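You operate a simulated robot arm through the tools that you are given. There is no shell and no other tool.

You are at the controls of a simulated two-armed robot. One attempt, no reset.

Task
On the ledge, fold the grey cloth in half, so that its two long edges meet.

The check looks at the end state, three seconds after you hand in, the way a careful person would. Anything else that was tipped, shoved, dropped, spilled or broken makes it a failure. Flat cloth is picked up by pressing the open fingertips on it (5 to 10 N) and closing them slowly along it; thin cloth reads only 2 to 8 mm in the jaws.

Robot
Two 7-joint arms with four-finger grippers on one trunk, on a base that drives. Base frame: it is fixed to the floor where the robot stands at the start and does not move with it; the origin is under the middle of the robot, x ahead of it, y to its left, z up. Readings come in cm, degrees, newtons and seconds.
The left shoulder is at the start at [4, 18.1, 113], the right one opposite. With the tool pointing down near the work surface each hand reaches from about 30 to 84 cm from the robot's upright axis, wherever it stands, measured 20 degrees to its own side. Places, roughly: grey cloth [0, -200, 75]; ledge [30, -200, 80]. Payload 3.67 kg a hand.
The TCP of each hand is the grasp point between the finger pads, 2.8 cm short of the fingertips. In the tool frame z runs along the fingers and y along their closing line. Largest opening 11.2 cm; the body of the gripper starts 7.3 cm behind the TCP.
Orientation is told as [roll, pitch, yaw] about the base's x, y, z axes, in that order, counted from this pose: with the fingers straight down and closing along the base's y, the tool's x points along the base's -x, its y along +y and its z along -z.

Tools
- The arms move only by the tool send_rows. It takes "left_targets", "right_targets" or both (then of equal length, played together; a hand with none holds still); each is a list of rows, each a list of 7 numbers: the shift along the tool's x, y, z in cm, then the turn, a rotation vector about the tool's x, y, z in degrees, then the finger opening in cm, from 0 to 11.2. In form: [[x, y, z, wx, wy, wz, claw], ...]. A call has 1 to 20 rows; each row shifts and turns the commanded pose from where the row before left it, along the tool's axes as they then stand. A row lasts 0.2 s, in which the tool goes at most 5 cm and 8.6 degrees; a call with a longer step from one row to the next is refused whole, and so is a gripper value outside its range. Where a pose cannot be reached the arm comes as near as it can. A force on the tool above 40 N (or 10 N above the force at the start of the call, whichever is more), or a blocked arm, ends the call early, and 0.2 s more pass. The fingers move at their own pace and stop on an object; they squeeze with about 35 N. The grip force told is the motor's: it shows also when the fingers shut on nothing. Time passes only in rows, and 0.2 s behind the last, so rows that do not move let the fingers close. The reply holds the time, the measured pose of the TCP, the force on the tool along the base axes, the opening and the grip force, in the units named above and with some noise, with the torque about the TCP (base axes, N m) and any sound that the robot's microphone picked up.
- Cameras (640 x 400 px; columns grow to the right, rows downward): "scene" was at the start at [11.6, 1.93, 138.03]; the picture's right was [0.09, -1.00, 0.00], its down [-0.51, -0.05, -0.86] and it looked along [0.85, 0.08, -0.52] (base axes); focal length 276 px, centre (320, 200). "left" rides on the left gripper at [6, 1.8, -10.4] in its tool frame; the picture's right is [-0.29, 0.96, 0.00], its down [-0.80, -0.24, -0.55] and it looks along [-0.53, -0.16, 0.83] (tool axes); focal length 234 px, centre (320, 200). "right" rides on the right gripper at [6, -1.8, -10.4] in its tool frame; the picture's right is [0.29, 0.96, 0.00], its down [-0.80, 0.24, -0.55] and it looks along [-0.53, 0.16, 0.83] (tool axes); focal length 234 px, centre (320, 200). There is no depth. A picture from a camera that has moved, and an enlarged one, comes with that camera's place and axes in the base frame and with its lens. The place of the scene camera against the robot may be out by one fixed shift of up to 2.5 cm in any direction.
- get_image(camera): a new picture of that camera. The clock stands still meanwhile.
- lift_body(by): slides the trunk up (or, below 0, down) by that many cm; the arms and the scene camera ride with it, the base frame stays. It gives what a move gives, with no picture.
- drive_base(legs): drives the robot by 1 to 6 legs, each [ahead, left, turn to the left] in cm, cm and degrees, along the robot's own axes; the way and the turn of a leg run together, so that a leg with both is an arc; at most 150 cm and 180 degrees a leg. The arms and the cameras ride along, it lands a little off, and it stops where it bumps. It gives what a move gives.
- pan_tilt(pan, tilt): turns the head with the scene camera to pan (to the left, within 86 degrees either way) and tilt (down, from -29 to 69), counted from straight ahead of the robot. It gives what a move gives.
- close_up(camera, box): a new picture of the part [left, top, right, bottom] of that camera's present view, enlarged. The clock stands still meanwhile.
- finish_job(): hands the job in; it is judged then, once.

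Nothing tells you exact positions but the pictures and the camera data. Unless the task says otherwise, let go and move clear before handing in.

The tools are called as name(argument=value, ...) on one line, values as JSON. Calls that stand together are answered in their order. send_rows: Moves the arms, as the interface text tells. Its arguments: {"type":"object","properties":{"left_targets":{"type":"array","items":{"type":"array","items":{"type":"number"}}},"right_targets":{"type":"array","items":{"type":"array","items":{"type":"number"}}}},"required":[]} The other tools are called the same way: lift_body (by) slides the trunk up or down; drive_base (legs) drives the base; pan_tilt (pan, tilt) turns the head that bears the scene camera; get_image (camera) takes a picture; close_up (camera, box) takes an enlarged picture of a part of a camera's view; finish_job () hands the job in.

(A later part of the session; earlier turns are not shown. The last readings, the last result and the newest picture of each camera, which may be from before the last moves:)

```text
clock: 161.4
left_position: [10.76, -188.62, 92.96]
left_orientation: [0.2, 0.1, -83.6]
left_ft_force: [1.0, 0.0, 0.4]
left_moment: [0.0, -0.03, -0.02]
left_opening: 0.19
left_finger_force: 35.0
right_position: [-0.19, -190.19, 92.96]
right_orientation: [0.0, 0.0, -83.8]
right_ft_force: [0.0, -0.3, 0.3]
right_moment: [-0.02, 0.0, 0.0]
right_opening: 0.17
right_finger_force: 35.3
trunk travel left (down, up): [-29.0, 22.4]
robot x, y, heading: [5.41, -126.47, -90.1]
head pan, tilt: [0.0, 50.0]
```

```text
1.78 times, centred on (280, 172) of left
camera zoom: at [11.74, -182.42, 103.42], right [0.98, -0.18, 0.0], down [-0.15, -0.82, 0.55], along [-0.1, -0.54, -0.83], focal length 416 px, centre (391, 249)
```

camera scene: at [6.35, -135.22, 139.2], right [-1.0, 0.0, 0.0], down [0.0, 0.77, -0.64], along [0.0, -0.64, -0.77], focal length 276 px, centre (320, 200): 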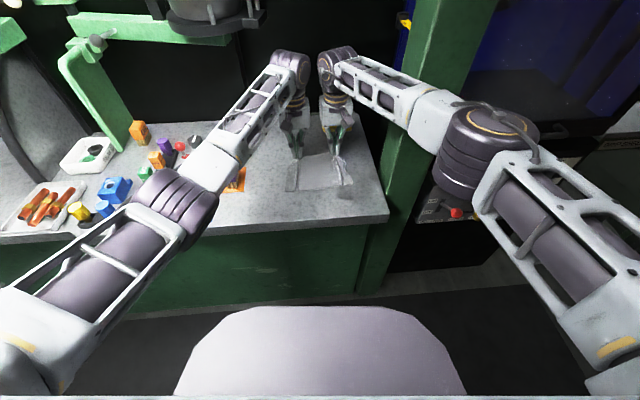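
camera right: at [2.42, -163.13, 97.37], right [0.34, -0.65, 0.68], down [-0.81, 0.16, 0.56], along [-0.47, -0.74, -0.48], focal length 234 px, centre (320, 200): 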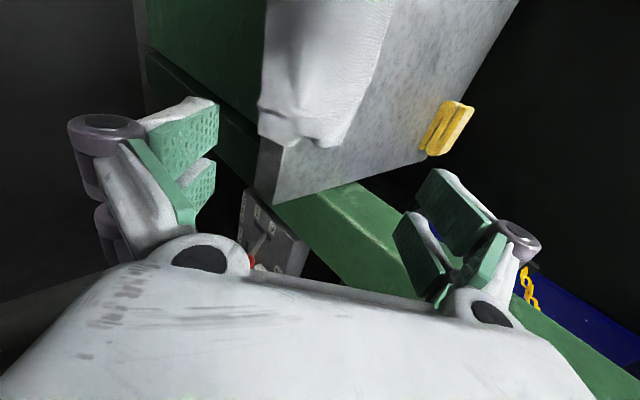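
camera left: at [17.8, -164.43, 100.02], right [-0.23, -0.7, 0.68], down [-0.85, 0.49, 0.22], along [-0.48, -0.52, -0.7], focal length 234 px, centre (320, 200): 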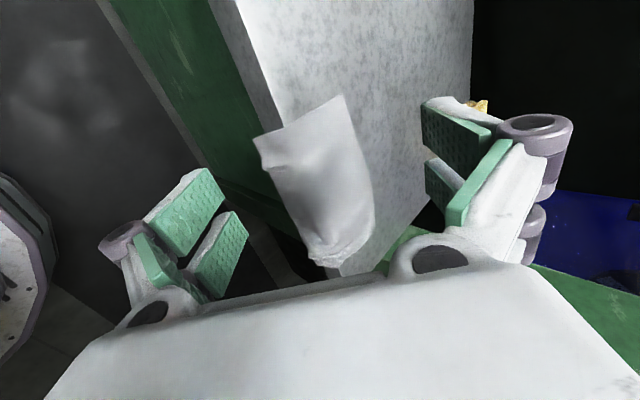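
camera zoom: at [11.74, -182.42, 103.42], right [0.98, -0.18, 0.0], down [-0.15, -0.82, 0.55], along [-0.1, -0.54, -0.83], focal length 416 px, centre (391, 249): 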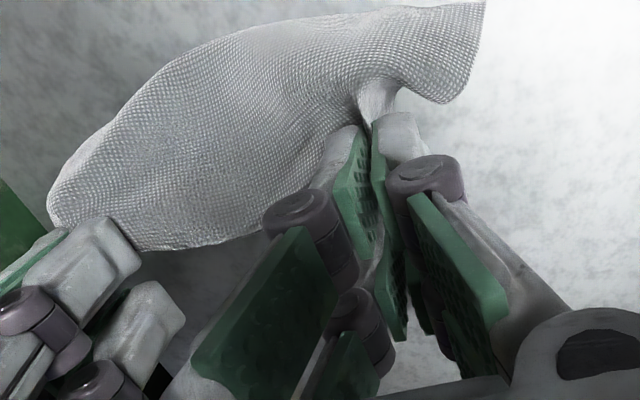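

Rolled under again. Now I lower straight down ~4.5 cm and check where the lower edge is.

send_rows(left_targets=[[0.3, -0.015, 0.4, 0, 0, 0, 0], [0.3, -0.015, 0.5, 0, 0, 0, 0], [0, 0, 0.5, 0, 0, 0, 0], [0, 0, 0.5, 0, 0, 0, 0], [0, 0, 0.5, 0, 0, 0, 0], [0, 0, 0.5, 0, 0, 0, 0], [0, 0, 0.5, 0, 0, 0, 0], [0, 0, 0.5, 0, 0, 0, 0], [0, 0, 0.5, 0, 0, 0, 0], [0, 0, 0, 0, 0, 0, 0]], right_targets=[[0.3, -0.015, 0.4, 0, 0, 0, 0], [0.3, -0.015, 0.5, 0, 0, 0, 0], [0, 0, 0.5, 0, 0, 0, 0], [0, 0, 0.5, 0, 0, 0, 0], [0, 0, 0.5, 0, 0, 0, 0], [0, 0, 0.5, 0, 0, 0, 0], [0, 0, 0.5, 0, 0, 0, 0], [0, 0, 0.5, 0, 0, 0, 0], [0, 0, 0.5, 0, 0, 0, 0], [0, 0, 0, 0, 0, 0, 0]])

close_up(camera="scene", box=[260, 145, 372, 215])

close_up(camera="left", box=[140, 0, 500, 225])

close_up(camera="right", box=[140, 0, 500, 225])

```text
clock: 163.6
left_position: [10.52, -188.08, 88.7]
left_orientation: [0.1, 0.0, -83.6]
left_ft_force: [-0.9, 0.2, -0.1]
left_moment: [0.0, 0.01, 0.01]
left_opening: 0.19
left_finger_force: 35.1
right_position: [-0.21, -189.54, 88.67]
right_orientation: [-0.2, 0.0, -83.8]
right_ft_force: [-0.2, 0.1, -0.9]
right_moment: [-0.01, 0.0, 0.03]
right_opening: 0.17
right_finger_force: 34.8
trunk travel left (down, up): [-29.0, 22.4]
robot x, y, heading: [6.01, -126.58, -90.1]
head pan, tilt: [0.0, 50.0]
```

```text
5.71 times, centred on (316, 180) of scene
camera zoom: at [6.37, -135.22, 139.2], right [-1.0, 0.0, 0.0], down [0.0, 0.77, -0.64], along [0.0, -0.64, -0.77], focal length 1578 px, centre (343, 314)
```

zoom: 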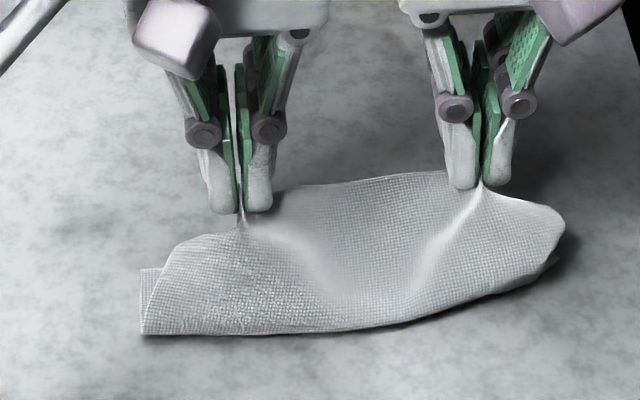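

```text
1.78 times, centred on (320, 112) of left
camera zoom: at [11.66, -181.82, 99.06], right [0.98, -0.18, 0.0], down [-0.15, -0.82, 0.55], along [-0.1, -0.54, -0.83], focal length 416 px, centre (320, 356)
```

zoom: 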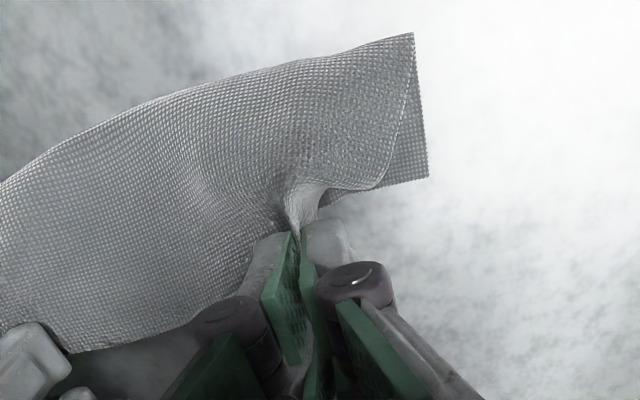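

```text
1.78 times, centred on (320, 112) of right
camera zoom: at [-2.71, -183.99, 99.04], right [0.92, 0.39, 0.0], down [0.33, -0.77, 0.55], along [0.22, -0.51, -0.83], focal length 416 px, centre (320, 356)
```

zoom: 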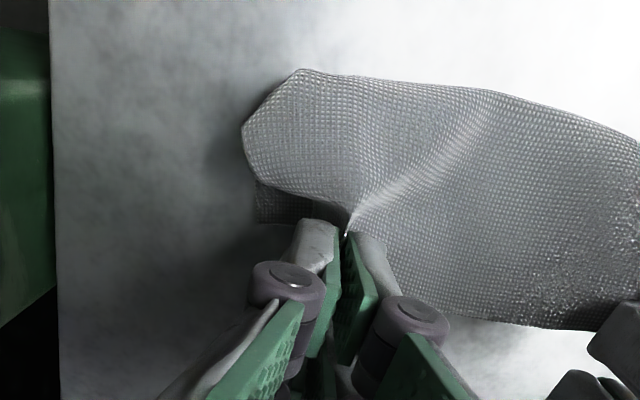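

The fold is nearly right: in the wrist views the lower edge's left corner lies ~0.6 cm nearer than the held edge and the right is about level. I lower 2.7 cm more with small corrections.

send_rows(left_targets=[[0.1, -0.005, 0.45, 0, 0, 0, 0], [0.1, -0.005, 0.45, 0, 0, 0, 0], [0.1, -0.005, 0.45, 0, 0, 0, 0], [0.1, -0.005, 0.45, 0, 0, 0, 0], [0.1, -0.005, 0.45, 0, 0, 0, 0], [0.1, -0.005, 0.45, 0, 0, 0, 0], [0, 0, 0, 0, 0, 0, 0]], right_targets=[[0.03, 0, 0.45, 0, 0, 0, 0], [0.03, 0, 0.45, 0, 0, 0, 0], [0.03, 0, 0.45, 0, 0, 0, 0], [0.03, 0, 0.45, 0, 0, 0, 0], [0.03, 0, 0.45, 0, 0, 0, 0], [0.03, 0, 0.45, 0, 0, 0, 0], [0, 0, 0, 0, 0, 0, 0]])

close_up(camera="scene", box=[260, 145, 372, 215])

close_up(camera="left", box=[140, 0, 500, 225])

close_up(camera="right", box=[140, 0, 500, 225])

```text
clock: 165.2
left_position: [10.41, -187.37, 85.93]
left_orientation: [0.2, 0.0, -83.6]
left_ft_force: [-0.3, -0.4, 0.1]
left_moment: [-0.01, -0.03, 0.0]
left_opening: 0.18
left_finger_force: 35.1
right_position: [-0.29, -189.42, 85.76]
right_orientation: [0.0, -0.1, -83.8]
right_ft_force: [-0.4, 0.5, 0.7]
right_moment: [0.0, 0.0, 0.01]
right_opening: 0.16
right_finger_force: 34.5
trunk travel left (down, up): [-29.0, 22.4]
robot x, y, heading: [5.92, -126.4, -89.9]
head pan, tilt: [0.0, 50.0]
```

```text
5.71 times, centred on (316, 180) of scene
camera zoom: at [6.37, -135.23, 139.2], right [-1.0, 0.0, 0.0], down [0.0, 0.77, -0.64], along [0.0, -0.64, -0.77], focal length 1578 px, centre (343, 314)
```

zoom: 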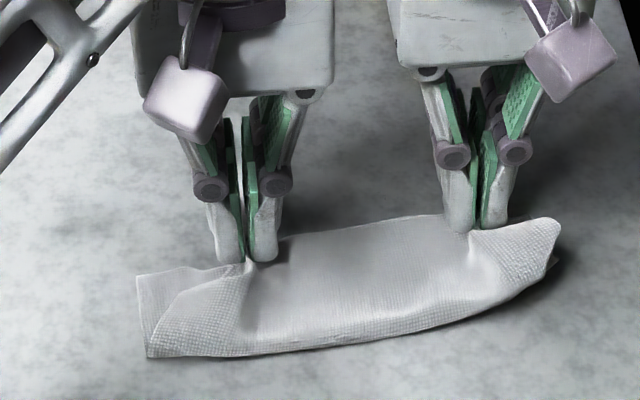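

```text
1.78 times, centred on (320, 112) of left
camera zoom: at [11.49, -181.23, 96.37], right [0.98, -0.18, 0.0], down [-0.15, -0.82, 0.55], along [-0.1, -0.54, -0.83], focal length 416 px, centre (320, 356)
```

zoom: 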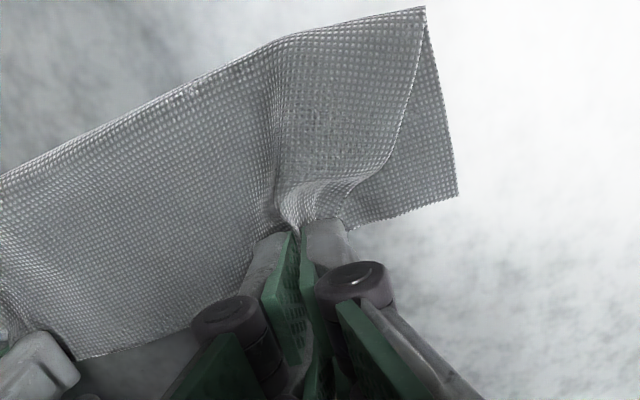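

```text
1.78 times, centred on (320, 112) of right
camera zoom: at [-2.75, -183.8, 96.36], right [0.92, 0.39, 0.0], down [0.33, -0.77, 0.55], along [0.22, -0.51, -0.83], focal length 416 px, centre (320, 356)
```

zoom: 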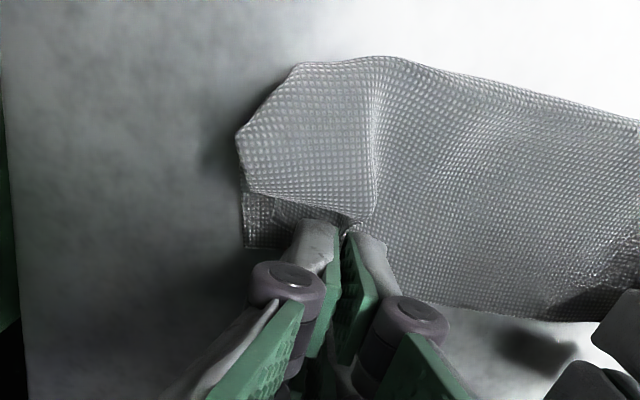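

Top layer is nearly down and its edge is about level with the lower edge. I lower to light contact, then open slowly, letting the outer fingers spread the gathered corners outward.

send_rows(left_targets=[[0, 0, 0.2, 0, 0, 0, 0], [0, 0, 0.2, 0, 0, 0, 0], [0, 0, 0.1, 0, 0, 0, 0], [0, 0, 0, 0, 0, 0, 0]], right_targets=[[-0.1, 0, 0.2, 0, 0, 0, 0], [-0.1, 0, 0.2, 0, 0, 0, 0], [-0.1, 0, 0.1, 0, 0, 0, 0], [0, 0, 0, 0, 0, 0, 0]])

send_rows(left_targets=[[0, 0, 0.1, 0, 0, 0, 0], [0, 0, 0.1, 0, 0, 0, 0], [0, 0, 0, 0, 0, 0, 0]], right_targets=[[0, 0, 0.1, 0, 0, 0, 0], [0, 0, 0.1, 0, 0, 0, 0], [0, 0, 0, 0, 0, 0, 0]])

```text
clock: 166.2
left_position: [10.39, -187.43, 85.48]
left_orientation: [0.2, 0.1, -83.6]
left_ft_force: [0.5, -0.7, 0.8]
left_moment: [0.0, -0.01, 0.03]
left_opening: 0.18
left_finger_force: 35.3
right_position: [-0.27, -189.76, 85.4]
right_orientation: [-0.2, 0.0, -83.8]
right_ft_force: [-0.2, -0.9, 0.3]
right_moment: [-0.01, 0.03, -0.02]
right_opening: 0.21
right_finger_force: 34.7
trunk travel left (down, up): [-29.0, 22.4]
robot x, y, heading: [5.88, -126.48, -89.9]
head pan, tilt: [0.0, 50.0]
```

```text
clock: 167.0
left_position: [10.28, -187.34, 85.29]
left_orientation: [0.2, 0.1, -83.6]
left_ft_force: [-0.1, -0.5, 0.3]
left_moment: [0.04, -0.03, 0.02]
left_opening: 0.2
left_finger_force: 35.0
right_position: [-0.22, -189.76, 85.21]
right_orientation: [-0.1, 0.1, -83.8]
right_ft_force: [-0.7, 0.2, -0.2]
right_moment: [-0.04, 0.04, 0.02]
right_opening: 0.18
right_finger_force: 34.8
trunk travel left (down, up): [-29.0, 22.4]
robot x, y, heading: [5.65, -126.6, -89.8]
head pan, tilt: [0.0, 50.0]
```

send_rows(left_targets=[[0, 0, 0.1, 0, 0, 0, 0], [0, 0, 0.1, 0, 0, 0, 0], [0, 0, 0, 0, 0, 0, 0]], right_targets=[[0, 0, 0.1, 0, 0, 0, 0], [0, 0, 0.05, 0, 0, 0, 0], [0, 0, 0, 0, 0, 0, 0]])

close_up(camera="left", box=[140, 0, 500, 225])

close_up(camera="right", box=[140, 0, 500, 225])

```text
clock: 167.8
left_position: [10.49, -187.45, 85.02]
left_orientation: [0.2, -0.1, -83.6]
left_ft_force: [0.1, 0.4, 0.8]
left_moment: [0.0, -0.04, 0.0]
left_opening: 0.19
left_finger_force: 35.0
right_position: [-0.33, -189.73, 85.08]
right_orientation: [0.0, -0.1, -83.8]
right_ft_force: [-0.1, -1.4, 0.4]
right_moment: [-0.03, -0.01, 0.0]
right_opening: 0.19
right_finger_force: 35.0
trunk travel left (down, up): [-29.0, 22.4]
robot x, y, heading: [5.89, -126.53, -90.0]
head pan, tilt: [0.0, 50.0]
```

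```text
1.78 times, centred on (320, 112) of left
camera zoom: at [11.53, -181.27, 95.44], right [0.98, -0.18, 0.0], down [-0.15, -0.82, 0.55], along [-0.1, -0.54, -0.83], focal length 416 px, centre (320, 356)
```

zoom: 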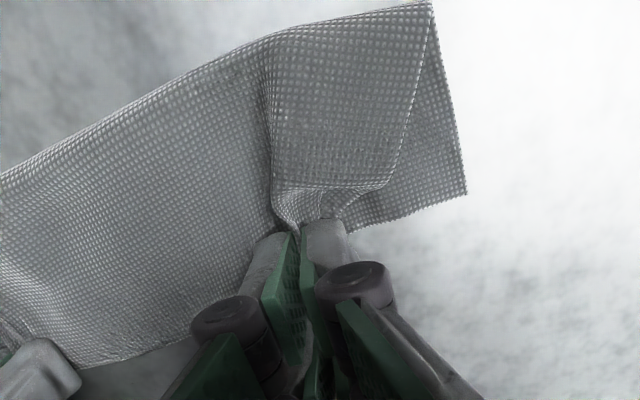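

```text
1.78 times, centred on (320, 112) of right
camera zoom: at [-2.73, -184.09, 95.51], right [0.92, 0.39, 0.0], down [0.33, -0.77, 0.55], along [0.22, -0.51, -0.83], focal length 416 px, centre (320, 356)
```

zoom: 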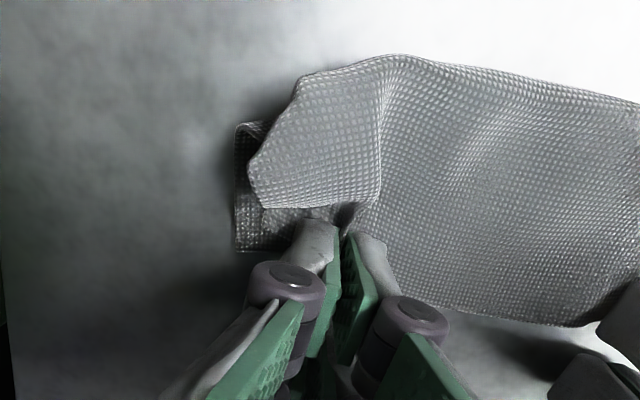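

I press very lightly and open slowly, shifting outward so the corners spread.

send_rows(left_targets=[[0, 0, 0.08, 0, 0, 0, 0], [0, 0.1, 0, 0, 0, 0, 0.4], [0, 0.15, 0, 0, 0, 0, 0.7], [0, 0.15, 0, 0, 0, 0, 1.0], [0, 0.15, 0, 0, 0, 0, 1.3], [0, 0.15, 0, 0, 0, 0, 1.6], [0, 0.15, 0, 0, 0, 0, 1.9], [0, 0.15, 0, 0, 0, 0, 2.2], [0, 0.15, 0, 0, 0, 0, 2.5], [0, 0, 0, 0, 0, 0, 2.5]], right_targets=[[0, 0, 0.08, 0, 0, 0, 0], [0, -0.1, 0, 0, 0, 0, 0.4], [0, -0.15, 0, 0, 0, 0, 0.7], [0, -0.15, 0, 0, 0, 0, 1.0], [0, -0.15, 0, 0, 0, 0, 1.3], [0, -0.15, 0, 0, 0, 0, 1.6], [0, -0.15, 0, 0, 0, 0, 1.9], [0, -0.15, 0, 0, 0, 0, 2.2], [0, -0.15, 0, 0, 0, 0, 2.5], [0, 0, 0, 0, 0, 0, 2.5]])

close_up(camera="left", box=[140, 0, 500, 225])

close_up(camera="right", box=[140, 0, 500, 225])

close_up(camera="scene", box=[260, 145, 372, 215])

```text
clock: 170.0
left_position: [11.59, -187.22, 85.1]
left_orientation: [0.2, -0.1, -83.6]
left_ft_force: [-1.6, -0.4, 3.0]
left_moment: [0.06, 0.03, 0.02]
left_opening: 2.54
left_finger_force: 0.1
right_position: [-1.41, -189.87, 85.06]
right_orientation: [0.0, 0.0, -83.8]
right_ft_force: [0.6, 0.6, 0.6]
right_moment: [0.0, -0.05, 0.01]
right_opening: 2.51
right_finger_force: 0.0
trunk travel left (down, up): [-29.0, 22.4]
robot x, y, heading: [5.55, -126.69, -90.0]
head pan, tilt: [0.0, 50.0]
```

```text
1.78 times, centred on (320, 112) of left
camera zoom: at [12.68, -181.08, 95.41], right [0.98, -0.18, 0.0], down [-0.15, -0.82, 0.55], along [-0.1, -0.54, -0.83], focal length 416 px, centre (320, 356)
```

zoom: 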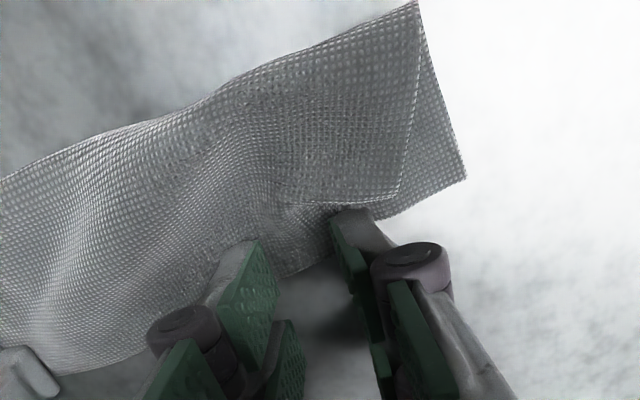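

```text
1.78 times, centred on (320, 112) of right
camera zoom: at [-3.87, -184.22, 95.48], right [0.92, 0.39, 0.0], down [0.33, -0.77, 0.55], along [0.22, -0.51, -0.83], focal length 416 px, centre (320, 356)
```

zoom: 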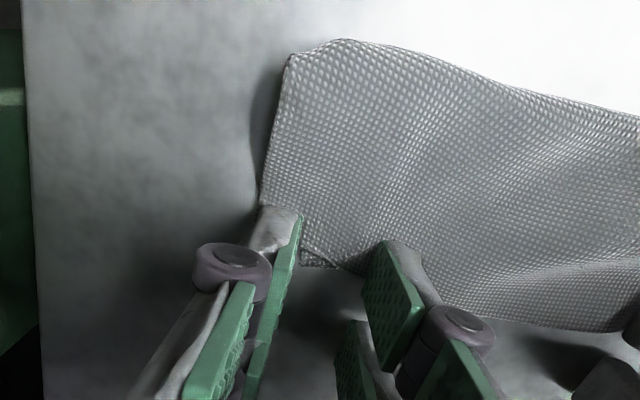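

```text
5.71 times, centred on (316, 180) of scene
camera zoom: at [6.36, -135.2, 139.2], right [-1.0, 0.0, 0.0], down [0.0, 0.77, -0.64], along [0.0, -0.64, -0.77], focal length 1578 px, centre (343, 314)
```

zoom: 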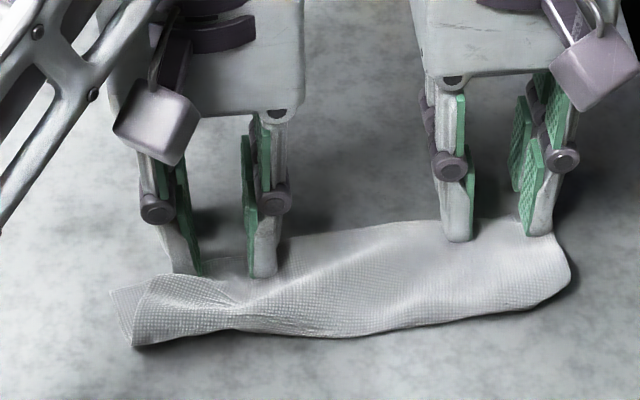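

Released and the corners spread nicely. I lift both hands straight up to see the result.

send_rows(left_targets=[[0, 0, -0.3, 0, 0, 0, 2.5], [0, 0, -0.5, 0, 0, 0, 2.5], [0, 0, -1, 0, 0, 0, 2.5], [0, 0, -1.5, 0, 0, 0, 2.5], [0, 0, -1.5, 0, 0, 0, 2.5], [0, 0, -1.5, 0, 0, 0, 2.5], [-1.0, 0, -1.5, 0, 0, 0, 2.5], [-1.0, 0, -1, 0, 0, 0, 2.5], [-1.0, 0, 0, 0, 0, 0, 2.5]], right_targets=[[0, 0, -0.3, 0, 0, 0, 2.5], [0, 0, -0.5, 0, 0, 0, 2.5], [0, 0, -1, 0, 0, 0, 2.5], [0, 0, -1.5, 0, 0, 0, 2.5], [0, 0, -1.5, 0, 0, 0, 2.5], [0, 0, -1.5, 0, 0, 0, 2.5], [-1.0, 0, -1.5, 0, 0, 0, 2.5], [-1.0, 0, -1, 0, 0, 0, 2.5], [-1.0, 0, 0, 0, 0, 0, 2.5]])

close_up(camera="scene", box=[260, 145, 372, 215])

get_image(camera="left")

get_image(camera="right")

```text
clock: 172.0
left_position: [11.97, -190.28, 93.79]
left_orientation: [0.3, -0.1, -83.6]
left_ft_force: [-0.6, -0.3, 0.8]
left_moment: [0.0, -0.02, 0.01]
left_opening: 2.5
left_finger_force: 0.0
right_position: [-0.99, -192.99, 93.78]
right_orientation: [-0.1, 0.1, -83.8]
right_ft_force: [-0.6, -0.6, -0.4]
right_moment: [-0.02, -0.03, -0.01]
right_opening: 2.5
right_finger_force: 0.1
trunk travel left (down, up): [-29.0, 22.4]
robot x, y, heading: [5.93, -126.3, -90.2]
head pan, tilt: [0.0, 50.0]
```

```text
5.71 times, centred on (316, 180) of scene
camera zoom: at [6.39, -135.3, 139.19], right [-1.0, 0.0, 0.0], down [0.0, 0.77, -0.64], along [0.0, -0.64, -0.77], focal length 1578 px, centre (343, 314)
```

zoom: 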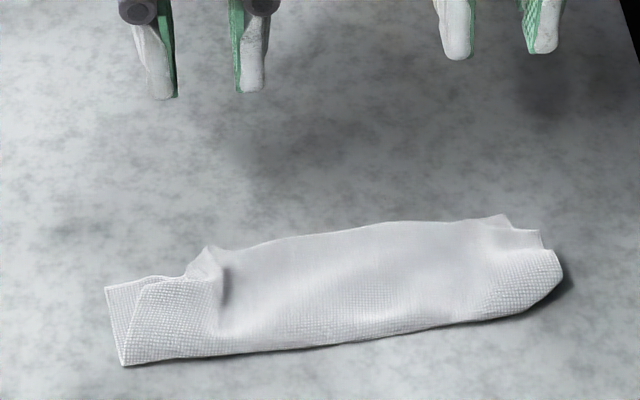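

```text
taken
camera left: at [13.02, -184.19, 104.17], right [0.98, -0.18, 0.0], down [-0.15, -0.82, 0.55], along [-0.1, -0.54, -0.83], focal length 234 px, centre (320, 200)
```

left: 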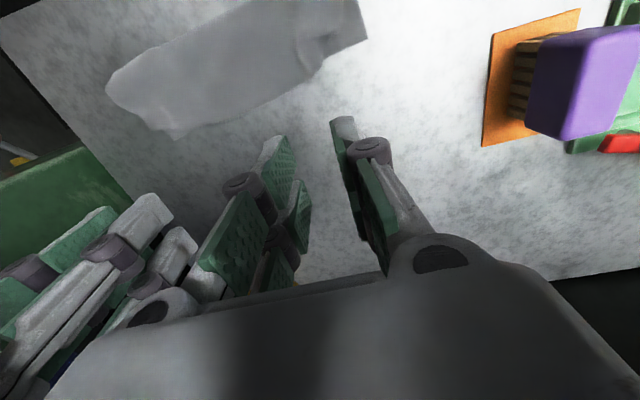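

```text
taken
camera right: at [-3.49, -187.26, 104.22], right [0.92, 0.39, 0.0], down [0.33, -0.77, 0.55], along [0.21, -0.51, -0.83], focal length 234 px, centre (320, 200)
```

right: 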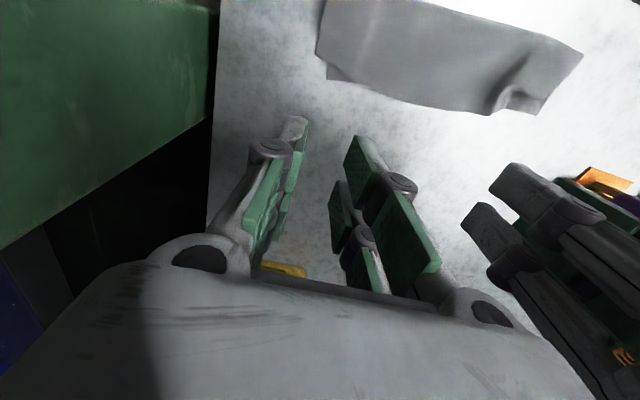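

Excellent — the cloth is folded in half. I'll look closely at the edges and corners.

close_up(camera="scene", box=[272, 175, 364, 215])

close_up(camera="left", box=[90, 0, 390, 160])

close_up(camera="right", box=[300, 0, 600, 160])

```text
6.96 times, centred on (318, 195) of scene
camera zoom: at [6.39, -135.3, 139.19], right [-1.0, 0.0, 0.0], down [0.0, 0.77, -0.64], along [0.0, -0.64, -0.77], focal length 1921 px, centre (334, 235)
```

zoom: 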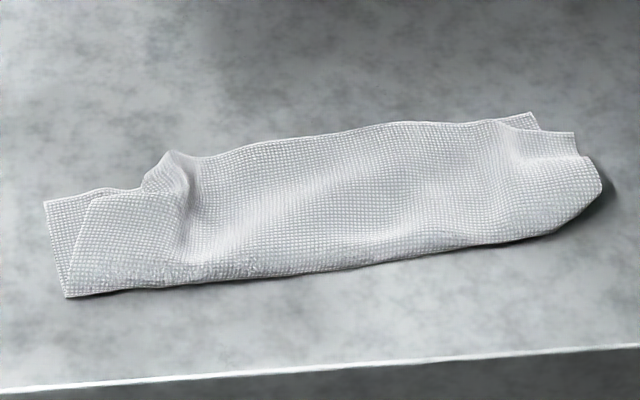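

```text
2.13 times, centred on (240, 80) of left
camera zoom: at [13.02, -184.19, 104.17], right [0.98, -0.18, 0.0], down [-0.15, -0.82, 0.55], along [-0.1, -0.54, -0.83], focal length 500 px, centre (491, 456)
```

zoom: 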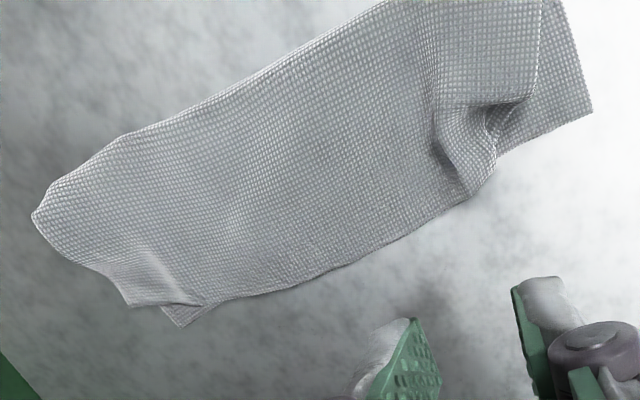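

```text
2.13 times, centred on (450, 80) of right
camera zoom: at [-3.49, -187.26, 104.22], right [0.92, 0.39, 0.0], down [0.33, -0.77, 0.55], along [0.21, -0.51, -0.83], focal length 500 px, centre (43, 456)
```

zoom: 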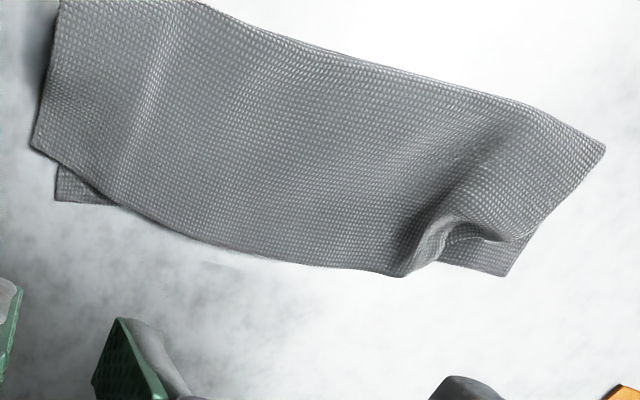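

The two edges coincide in the middle. At the right end the top edge is ~1.5 cm short of the lower edge, and the left end has a leftover pucker. First I'll nudge the crease at the right end away from me with the right fingers (rolling the fold a bit): move the right hand over to my side of the crease.

send_rows(right_targets=[[0, 0, -1, 0, 0, -7, 4], [1.0, 0.138, 0, 0, 0, 0, 4], [1.0, 0.138, 0, 0, 0, 0, 4], [1.0, 0.138, 0, 0, 0, 0, 4], [1.0, 0.138, 0, 0, 0, 0, 4], [1.0, 0.138, 0, 0, 0, 0, 4], [1.0, 0.138, 0, 0, 0, 0, 4], [1.0, 0.138, 0, 0, 0, 0, 4], [1.0, 0.138, 0, 0, 0, 0, 4], [1.0, 0.138, 0, 0, 0, 0, 4], [1.0, 0.138, 0, 0, 0, 0, 4], [1.0, 0.138, 0, 0, 0, 0, 4], [1.0, 0.138, 0, 0, 0, 0, 4], [0.9, 0.138, 0, 0, 0, 0, 4], [0, 0, 1.5, 0, 0, 0, 4], [0, 0, 1.5, 0, 0, 0, 4], [0, 0, 1.5, 0, 0, 0, 4], [0, 0, 1.5, 0, 0, 0, 4], [0, 0, 0, 0, 0, 0, 4]])

close_up(camera="scene", box=[272, 165, 384, 235])

get_image(camera="right")

```text
clock: 176.0
left_position: [11.92, -190.31, 93.68]
left_orientation: [0.2, 0.0, -83.7]
left_ft_force: [0.4, -0.5, -0.2]
left_moment: [0.02, 0.05, 0.02]
left_opening: 2.49
left_finger_force: 0.1
right_position: [-2.29, -179.87, 88.86]
right_orientation: [0.0, -0.1, -76.8]
right_ft_force: [0.4, 0.0, -0.3]
right_moment: [0.02, -0.02, 0.02]
right_opening: 4.01
right_finger_force: 0.1
trunk travel left (down, up): [-29.0, 22.4]
robot x, y, heading: [5.74, -126.55, -90.0]
head pan, tilt: [0.0, 50.0]
```

```text
5.71 times, centred on (328, 200) of scene
camera zoom: at [6.38, -135.21, 139.2], right [-1.0, 0.0, 0.0], down [0.0, 0.77, -0.64], along [0.0, -0.64, -0.77], focal length 1578 px, centre (274, 200)
```

zoom: 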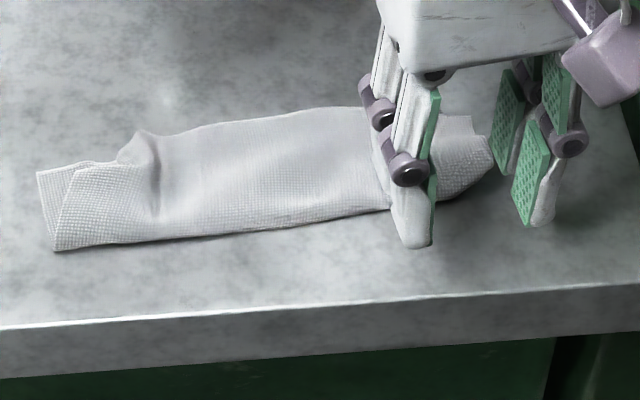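

```text
taken
camera right: at [-5.36, -174.62, 99.26], right [0.87, 0.5, 0.0], down [0.42, -0.72, 0.55], along [0.28, -0.48, -0.83], focal length 234 px, centre (320, 200)
```

right: 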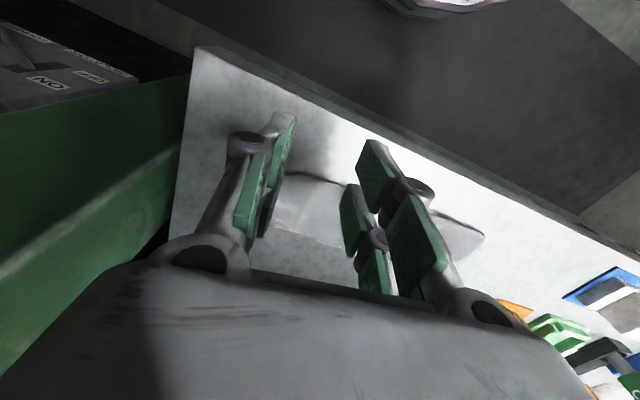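

I shift the right hand inward 1.7 cm and forward a little, then lower to just above the ledge on my side of the crease.

send_rows(right_targets=[[-0.4, 0.85, 0, 0, 0, 0, 4], [-0.4, 0.85, 0, 0, 0, 0, 4], [0, 0, 1, 0, 0, 0, 4], [0, 0, 1, 0, 0, 0, 4], [0, 0, 1, 0, 0, 0, 4], [0, 0, 0.4, 0, 0, 0, 4], [0, 0, 0.2, 0, 0, 0, 4], [0, 0, 0, 0, 0, 0, 4]])

close_up(camera="scene", box=[272, 165, 384, 235])

close_up(camera="right", box=[200, 90, 500, 278])

```text
clock: 177.8
left_position: [11.93, -190.33, 93.71]
left_orientation: [0.2, 0.1, -83.6]
left_ft_force: [-0.8, 0.4, 0.0]
left_moment: [0.0, 0.03, -0.01]
left_opening: 2.51
left_finger_force: 0.1
right_position: [-0.42, -180.32, 85.18]
right_orientation: [-0.1, 0.0, -76.8]
right_ft_force: [-0.6, -0.7, 0.1]
right_moment: [0.01, 0.02, -0.04]
right_opening: 4.02
right_finger_force: 0.1
trunk travel left (down, up): [-29.0, 22.4]
robot x, y, heading: [5.89, -126.48, -90.2]
head pan, tilt: [0.0, 50.0]
```

```text
5.71 times, centred on (328, 200) of scene
camera zoom: at [6.37, -135.23, 139.2], right [-1.0, 0.0, 0.0], down [0.0, 0.77, -0.64], along [0.0, -0.64, -0.77], focal length 1578 px, centre (274, 200)
```

zoom: 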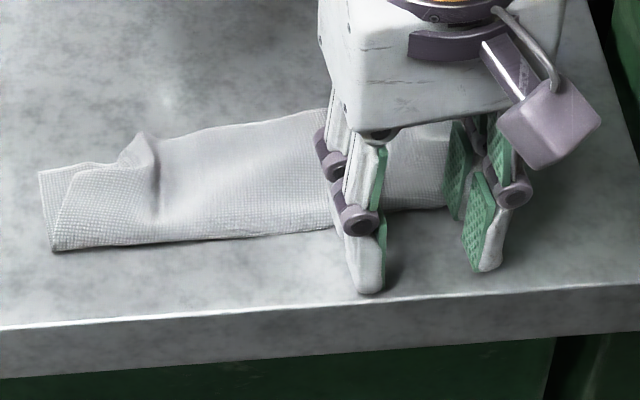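

```text
2.13 times, centred on (350, 184) of right
camera zoom: at [-3.59, -175.0, 95.66], right [0.87, 0.5, 0.0], down [0.42, -0.72, 0.55], along [0.28, -0.48, -0.83], focal length 498 px, centre (256, 234)
```

zoom: 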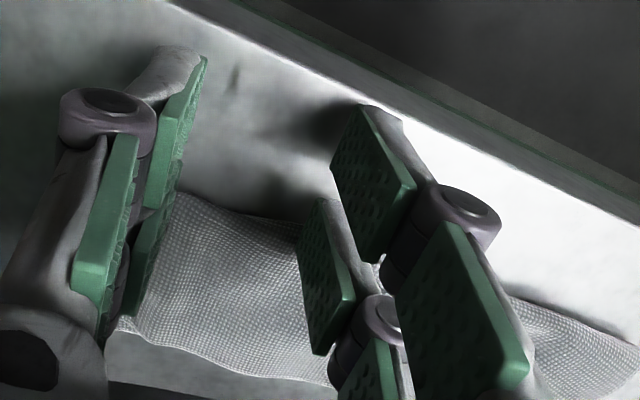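

Fingers are down on my side of the crease. I push gently ~2.7 cm away from me and look.

send_rows(right_targets=[[-0.3, 0, 0, 0, 0, 0, 4], [-0.3, 0, 0, 0, 0, 0, 4], [-0.3, 0, 0, 0, 0, 0, 4], [-0.3, 0, 0, 0, 0, 0, 4], [-0.3, 0, 0, 0, 0, 0, 4], [-0.3, 0, 0, 0, 0, 0, 4], [-0.3, 0, 0, 0, 0, 0, 4], [-0.3, 0, 0, 0, 0, 0, 4], [-0.3, 0, 0, 0, 0, 0, 4], [0, 0, 0, 0, 0, 0, 4]])

close_up(camera="scene", box=[272, 165, 384, 235])

close_up(camera="right", box=[200, 90, 500, 278])

get_image(camera="left")

```text
clock: 180.0
left_position: [11.88, -190.31, 93.74]
left_orientation: [0.2, 0.0, -83.6]
left_ft_force: [-0.5, 0.1, 0.2]
left_moment: [0.01, -0.03, 0.0]
left_opening: 2.49
left_finger_force: 0.2
right_position: [0.18, -182.94, 85.15]
right_orientation: [0.0, 0.0, -76.8]
right_ft_force: [0.2, 0.0, -0.5]
right_moment: [0.01, -0.02, 0.0]
right_opening: 3.99
right_finger_force: 0.1
trunk travel left (down, up): [-29.0, 22.4]
robot x, y, heading: [5.63, -126.77, -90.1]
head pan, tilt: [0.0, 50.0]
```

```text
5.71 times, centred on (328, 200) of scene
camera zoom: at [6.36, -135.22, 139.2], right [-1.0, 0.0, 0.0], down [0.0, 0.77, -0.64], along [0.0, -0.64, -0.77], focal length 1578 px, centre (274, 200)
```

zoom: 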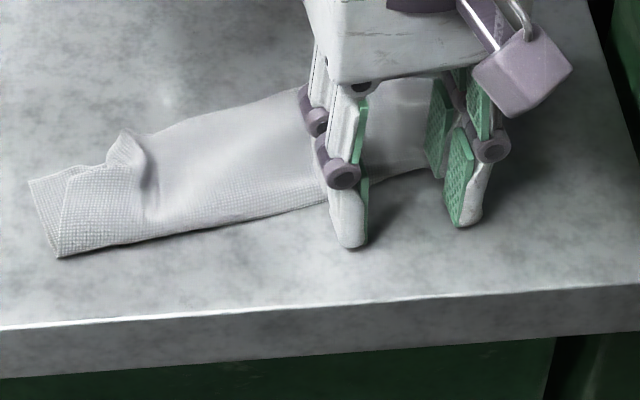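

```text
2.13 times, centred on (350, 184) of right
camera zoom: at [-2.94, -177.58, 95.61], right [0.87, 0.5, 0.0], down [0.42, -0.72, 0.55], along [0.28, -0.48, -0.83], focal length 498 px, centre (256, 234)
```

zoom: 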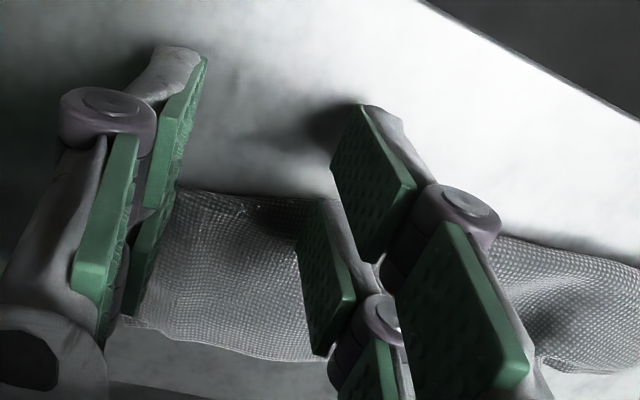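

```text
taken
camera left: at [13.01, -184.12, 104.18], right [0.98, -0.18, 0.0], down [-0.15, -0.82, 0.55], along [-0.1, -0.54, -0.83], focal length 234 px, centre (320, 200)
```

left: 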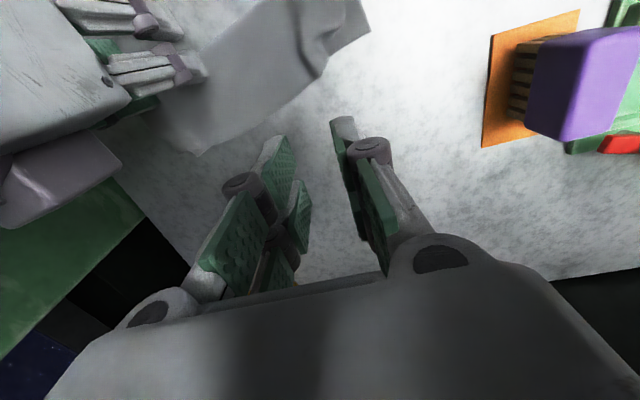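

The whole folded cloth turned a bit. I retract the right hand toward me and up, and look at the relative edge positions.

send_rows(right_targets=[[0.5, 0, 0, 0, 0, 0, 4], [0.5, 0, -0.3, 0, 0, 0, 4], [0.5, -0.3, -1, 0, 0, 0, 4], [0, -0.5, -1.5, 0, 0, 0, 4], [0, -1, -1.5, 0, 0, 0, 4], [0, -1.5, -1.5, 0, 0, 0, 4], [0, -1.5, -1.5, 0, 0, 0, 4], [0, -1.5, -1.5, 0, 0, 0, 4], [0, -1.5, -1, 0, 0, 0, 3], [0, -1.5, 0, 0, 0, 0, 2], [0, 0, 0, 0, 0, 0, 2]])

close_up(camera="scene", box=[268, 165, 364, 225])

close_up(camera="left", box=[90, 0, 390, 160])

```text
clock: 182.4
left_position: [12.03, -190.35, 93.8]
left_orientation: [0.2, -0.1, -83.7]
left_ft_force: [0.1, 0.5, -1.0]
left_moment: [-0.02, 0.01, -0.02]
left_opening: 2.51
left_finger_force: 0.1
right_position: [-9.28, -183.64, 94.97]
right_orientation: [0.0, 0.0, -76.8]
right_ft_force: [-0.2, 0.3, 0.3]
right_moment: [-0.02, 0.03, 0.0]
right_opening: 2.01
right_finger_force: 0.0
trunk travel left (down, up): [-29.0, 22.4]
robot x, y, heading: [5.68, -126.39, -89.7]
head pan, tilt: [0.0, 50.0]
```

```text
6.67 times, centred on (316, 195) of scene
camera zoom: at [6.41, -135.23, 139.19], right [-1.0, 0.0, 0.0], down [0.0, 0.77, -0.64], along [0.0, -0.64, -0.77], focal length 1841 px, centre (347, 233)
```

zoom: 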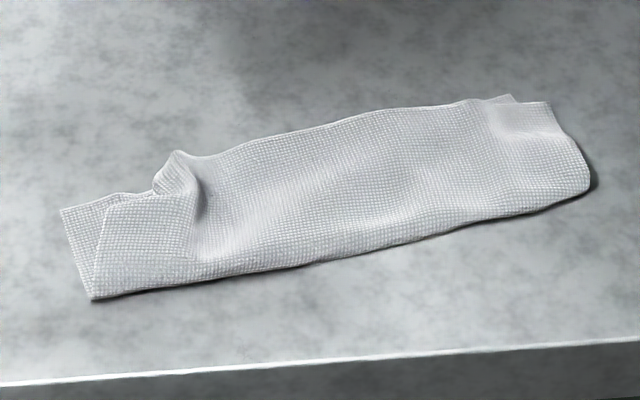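

```text
2.13 times, centred on (240, 80) of left
camera zoom: at [13.04, -184.12, 104.17], right [0.98, -0.18, 0.0], down [-0.15, -0.82, 0.55], along [-0.1, -0.54, -0.83], focal length 500 px, centre (491, 456)
```

zoom: 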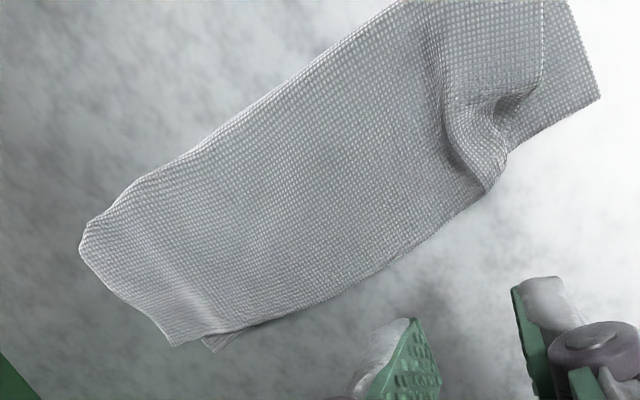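

Much better: at the right the two edges now coincide within ~0.5 cm. Next the left pucker: I'll straddle it with the left fingers on the top layer, press lightly and open them to spread it outward. Position the left hand above it first.

send_rows(left_targets=[[0, 0, 0, 0, 0, -7.6, 2.4], [0.95, 0.3, 0, 0, 0, 0, 2.4], [0.95, 0.3, 0, 0, 0, 0, 2.4], [0.95, 0.3, 0, 0, 0, 0, 2.4], [0.95, 0.3, 0, 0, 0, 0, 2.4], [0.93, 0.29, 0, 0, 0, 0, 2.4], [0, 0, 1.2, 0, 0, 0, 2.4], [0, 0, 1.2, 0, 0, 0, 2.4], [0, 0, 1.2, 0, 0, 0, 2.4], [0, 0, 1.2, 0, 0, 0, 2.4], [0, 0, 1.2, 0, 0, 0, 2.4], [0, 0, 0.8, 0, 0, 0, 2.4], [0, 0, 0, 0, 0, 0, 2.4]])

close_up(camera="scene", box=[268, 160, 348, 210])

close_up(camera="left", box=[180, 60, 460, 235])

```text
clock: 185.2
left_position: [12.25, -185.29, 86.92]
left_orientation: [0.2, 0.0, -76.0]
left_ft_force: [0.1, -0.2, -0.3]
left_moment: [0.0, 0.02, 0.02]
left_opening: 2.4
left_finger_force: 0.1
right_position: [-9.19, -183.56, 95.1]
right_orientation: [0.0, 0.0, -76.8]
right_ft_force: [-0.4, 0.9, -0.1]
right_moment: [0.01, 0.0, -0.01]
right_opening: 2.0
right_finger_force: 0.0
trunk travel left (down, up): [-29.0, 22.4]
robot x, y, heading: [5.3, -126.27, -89.7]
head pan, tilt: [0.0, 50.0]
```

```text
8.00 times, centred on (308, 185) of scene
camera zoom: at [6.37, -135.22, 139.2], right [-1.0, 0.0, 0.0], down [0.0, 0.77, -0.64], along [0.0, -0.64, -0.77], focal length 2209 px, centre (416, 320)
```

zoom: 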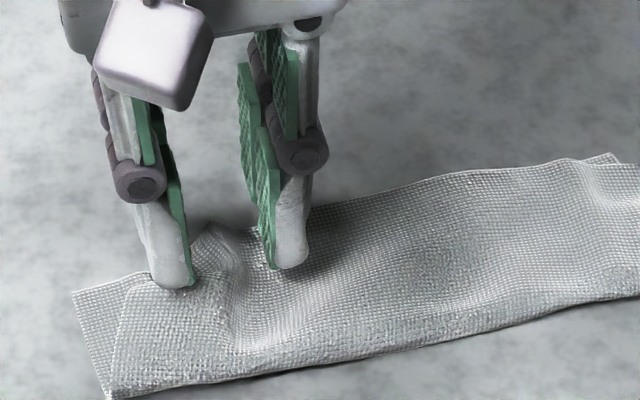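

```text
2.29 times, centred on (320, 148) of left
camera zoom: at [12.48, -179.05, 97.36], right [1.0, -0.05, 0.0], down [-0.04, -0.83, 0.55], along [-0.02, -0.55, -0.83], focal length 535 px, centre (320, 320)
```

zoom: 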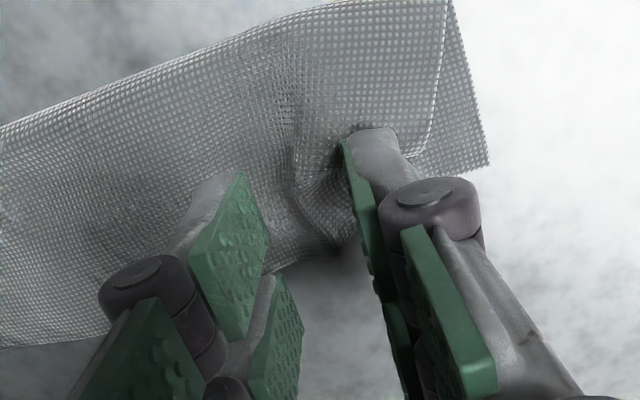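

Well placed: the pucker lies between the fingers. Lower to light contact.

send_rows(left_targets=[[0, 0, 0.5, 0, 0, 0, 2.4], [0, 0, 0.5, 0, 0, 0, 2.4], [0, 0, 0.4, 0, 0, 0, 2.4], [0, 0, 0.3, 0, 0, 0, 2.4], [0, 0, 0.1, 0, 0, 0, 2.4], [0, 0, 0, 0, 0, 0, 2.4]])

send_rows(left_targets=[[0, 0, 0.1, 0, 0, 0, 2.4], [0, 0, 0.05, 0, 0, 0, 2.4], [0, 0, 0, 0, 0, 0, 2.4]])

```text
clock: 186.6
left_position: [12.2, -185.36, 85.16]
left_orientation: [0.2, 0.0, -76.0]
left_ft_force: [1.3, 0.5, 0.4]
left_moment: [-0.02, -0.03, -0.03]
left_opening: 2.4
left_finger_force: 0.1
right_position: [-9.19, -183.5, 95.05]
right_orientation: [-0.1, 0.0, -76.7]
right_ft_force: [-0.3, -0.4, -0.2]
right_moment: [-0.01, 0.04, -0.02]
right_opening: 1.98
right_finger_force: 0.0
trunk travel left (down, up): [-29.0, 22.4]
robot x, y, heading: [5.63, -126.18, -89.9]
head pan, tilt: [0.0, 50.0]
```

```text
clock: 187.4
left_position: [12.31, -185.31, 85.0]
left_orientation: [0.2, 0.0, -76.0]
left_ft_force: [0.3, -0.3, 3.1]
left_moment: [-0.02, -0.04, 0.03]
left_opening: 2.37
left_finger_force: 0.0
right_position: [-9.29, -183.54, 95.13]
right_orientation: [0.0, 0.0, -76.8]
right_ft_force: [0.3, 0.7, -0.5]
right_moment: [-0.01, -0.01, -0.03]
right_opening: 2.0
right_finger_force: 0.0
trunk travel left (down, up): [-29.0, 22.4]
robot x, y, heading: [5.78, -126.97, -90.2]
head pan, tilt: [0.0, 50.0]
```

3 N contact. Open slowly with the inner finger pinning, outer finger spreading outward.

send_rows(left_targets=[[0, 0, 0.02, 0, 0, 0, 2.4], [0, 0.15, 0, 0, 0, 0, 2.7], [0, 0.15, 0, 0, 0, 0, 3.0], [0, 0.15, 0, 0, 0, 0, 3.3], [0, 0.15, 0, 0, 0, 0, 3.6], [0, 0.15, 0, 0, 0, 0, 3.9], [0, 0, 0, 0, 0, 0, 3.9]])

close_up(camera="scene", box=[268, 160, 348, 210])

close_up(camera="left", box=[180, 60, 460, 235])

```text
clock: 189.0
left_position: [12.98, -185.13, 85.02]
left_orientation: [0.1, 0.0, -76.1]
left_ft_force: [0.0, 0.1, 2.3]
left_moment: [0.01, -0.03, -0.03]
left_opening: 3.89
left_finger_force: 0.0
right_position: [-9.25, -183.56, 95.02]
right_orientation: [0.1, 0.0, -76.8]
right_ft_force: [-0.2, -0.1, -0.5]
right_moment: [-0.01, 0.02, 0.0]
right_opening: 1.98
right_finger_force: 0.2
trunk travel left (down, up): [-29.0, 22.4]
robot x, y, heading: [5.88, -126.64, -90.2]
head pan, tilt: [0.0, 50.0]
```

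```text
8.00 times, centred on (308, 185) of scene
camera zoom: at [6.36, -135.21, 139.2], right [-1.0, 0.0, 0.0], down [0.0, 0.77, -0.64], along [0.0, -0.64, -0.77], focal length 2209 px, centre (416, 320)
```

zoom: 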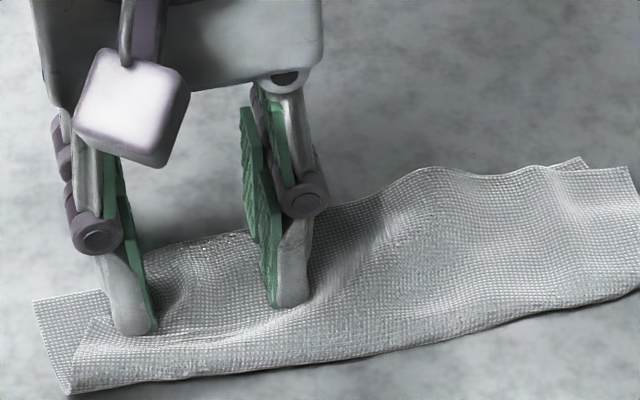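

```text
2.29 times, centred on (320, 148) of left
camera zoom: at [13.22, -178.85, 95.42], right [1.0, -0.05, 0.0], down [-0.04, -0.83, 0.55], along [-0.02, -0.55, -0.83], focal length 535 px, centre (320, 320)
```

zoom: 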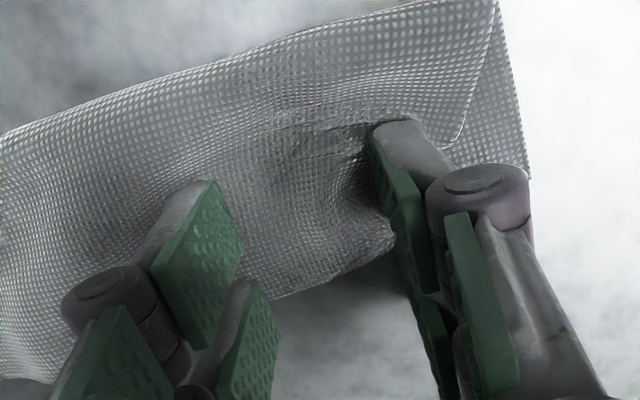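

The pucker flattened but the lower layer was dragged along too. I lift the left hand and look at the state.

send_rows(left_targets=[[0, 0, -0.2, 0, 0, 0, 3.9], [0, 0, -0.5, 0, 0, 0, 3.9], [0, 0, -1, 0, 0, 0, 3.9], [0, 0, -1.5, 0, 0, 0, 3.9], [-0.5, 0, -1.5, 0, 0, 0, 3.9], [-1, 0, -1.5, 0, 0, 0, 3.9], [-1, 0.3, -1.5, 0, 0, 0, 3], [-1, 0.3, -1, 0, 0, 0, 3], [-1, 0.3, 0, 0, 0, 0, 3], [0, 0, 0, 0, 0, 0, 3]])

close_up(camera="scene", box=[262, 165, 358, 225])

close_up(camera="left", box=[90, 0, 390, 160])

```text
clock: 191.2
left_position: [15.0, -189.23, 93.67]
left_orientation: [0.1, 0.1, -76.0]
left_ft_force: [0.6, 0.1, 0.1]
left_moment: [-0.01, 0.01, 0.01]
left_opening: 3.02
left_finger_force: 0.0
right_position: [-9.28, -183.56, 94.97]
right_orientation: [0.0, 0.0, -76.8]
right_ft_force: [-0.1, -0.2, 0.3]
right_moment: [0.0, 0.01, 0.02]
right_opening: 2.03
right_finger_force: 0.0
trunk travel left (down, up): [-29.0, 22.4]
robot x, y, heading: [5.86, -126.63, -89.8]
head pan, tilt: [0.0, 50.0]
```

```text
6.67 times, centred on (310, 195) of scene
camera zoom: at [6.36, -135.21, 139.2], right [-1.0, 0.0, 0.0], down [0.0, 0.77, -0.64], along [0.0, -0.64, -0.77], focal length 1841 px, centre (387, 233)
```

zoom: 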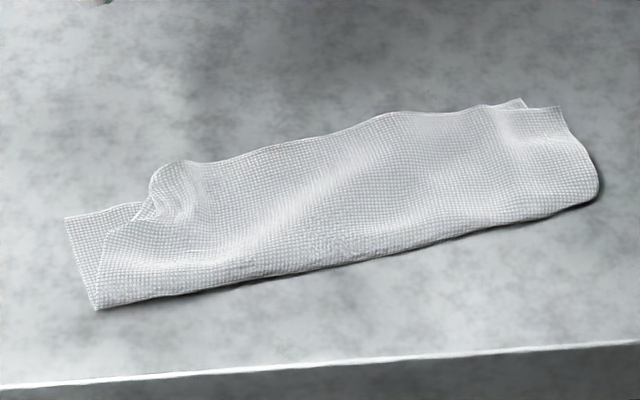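

```text
2.13 times, centred on (240, 80) of left
camera zoom: at [15.24, -183.04, 104.15], right [1.0, -0.05, 0.0], down [-0.04, -0.83, 0.55], along [-0.02, -0.55, -0.83], focal length 500 px, centre (491, 456)
```

zoom: 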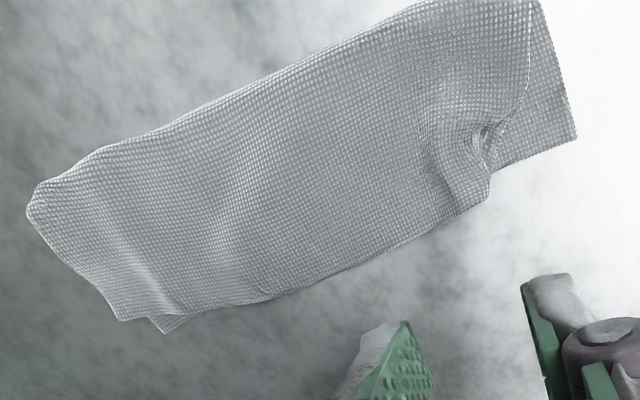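

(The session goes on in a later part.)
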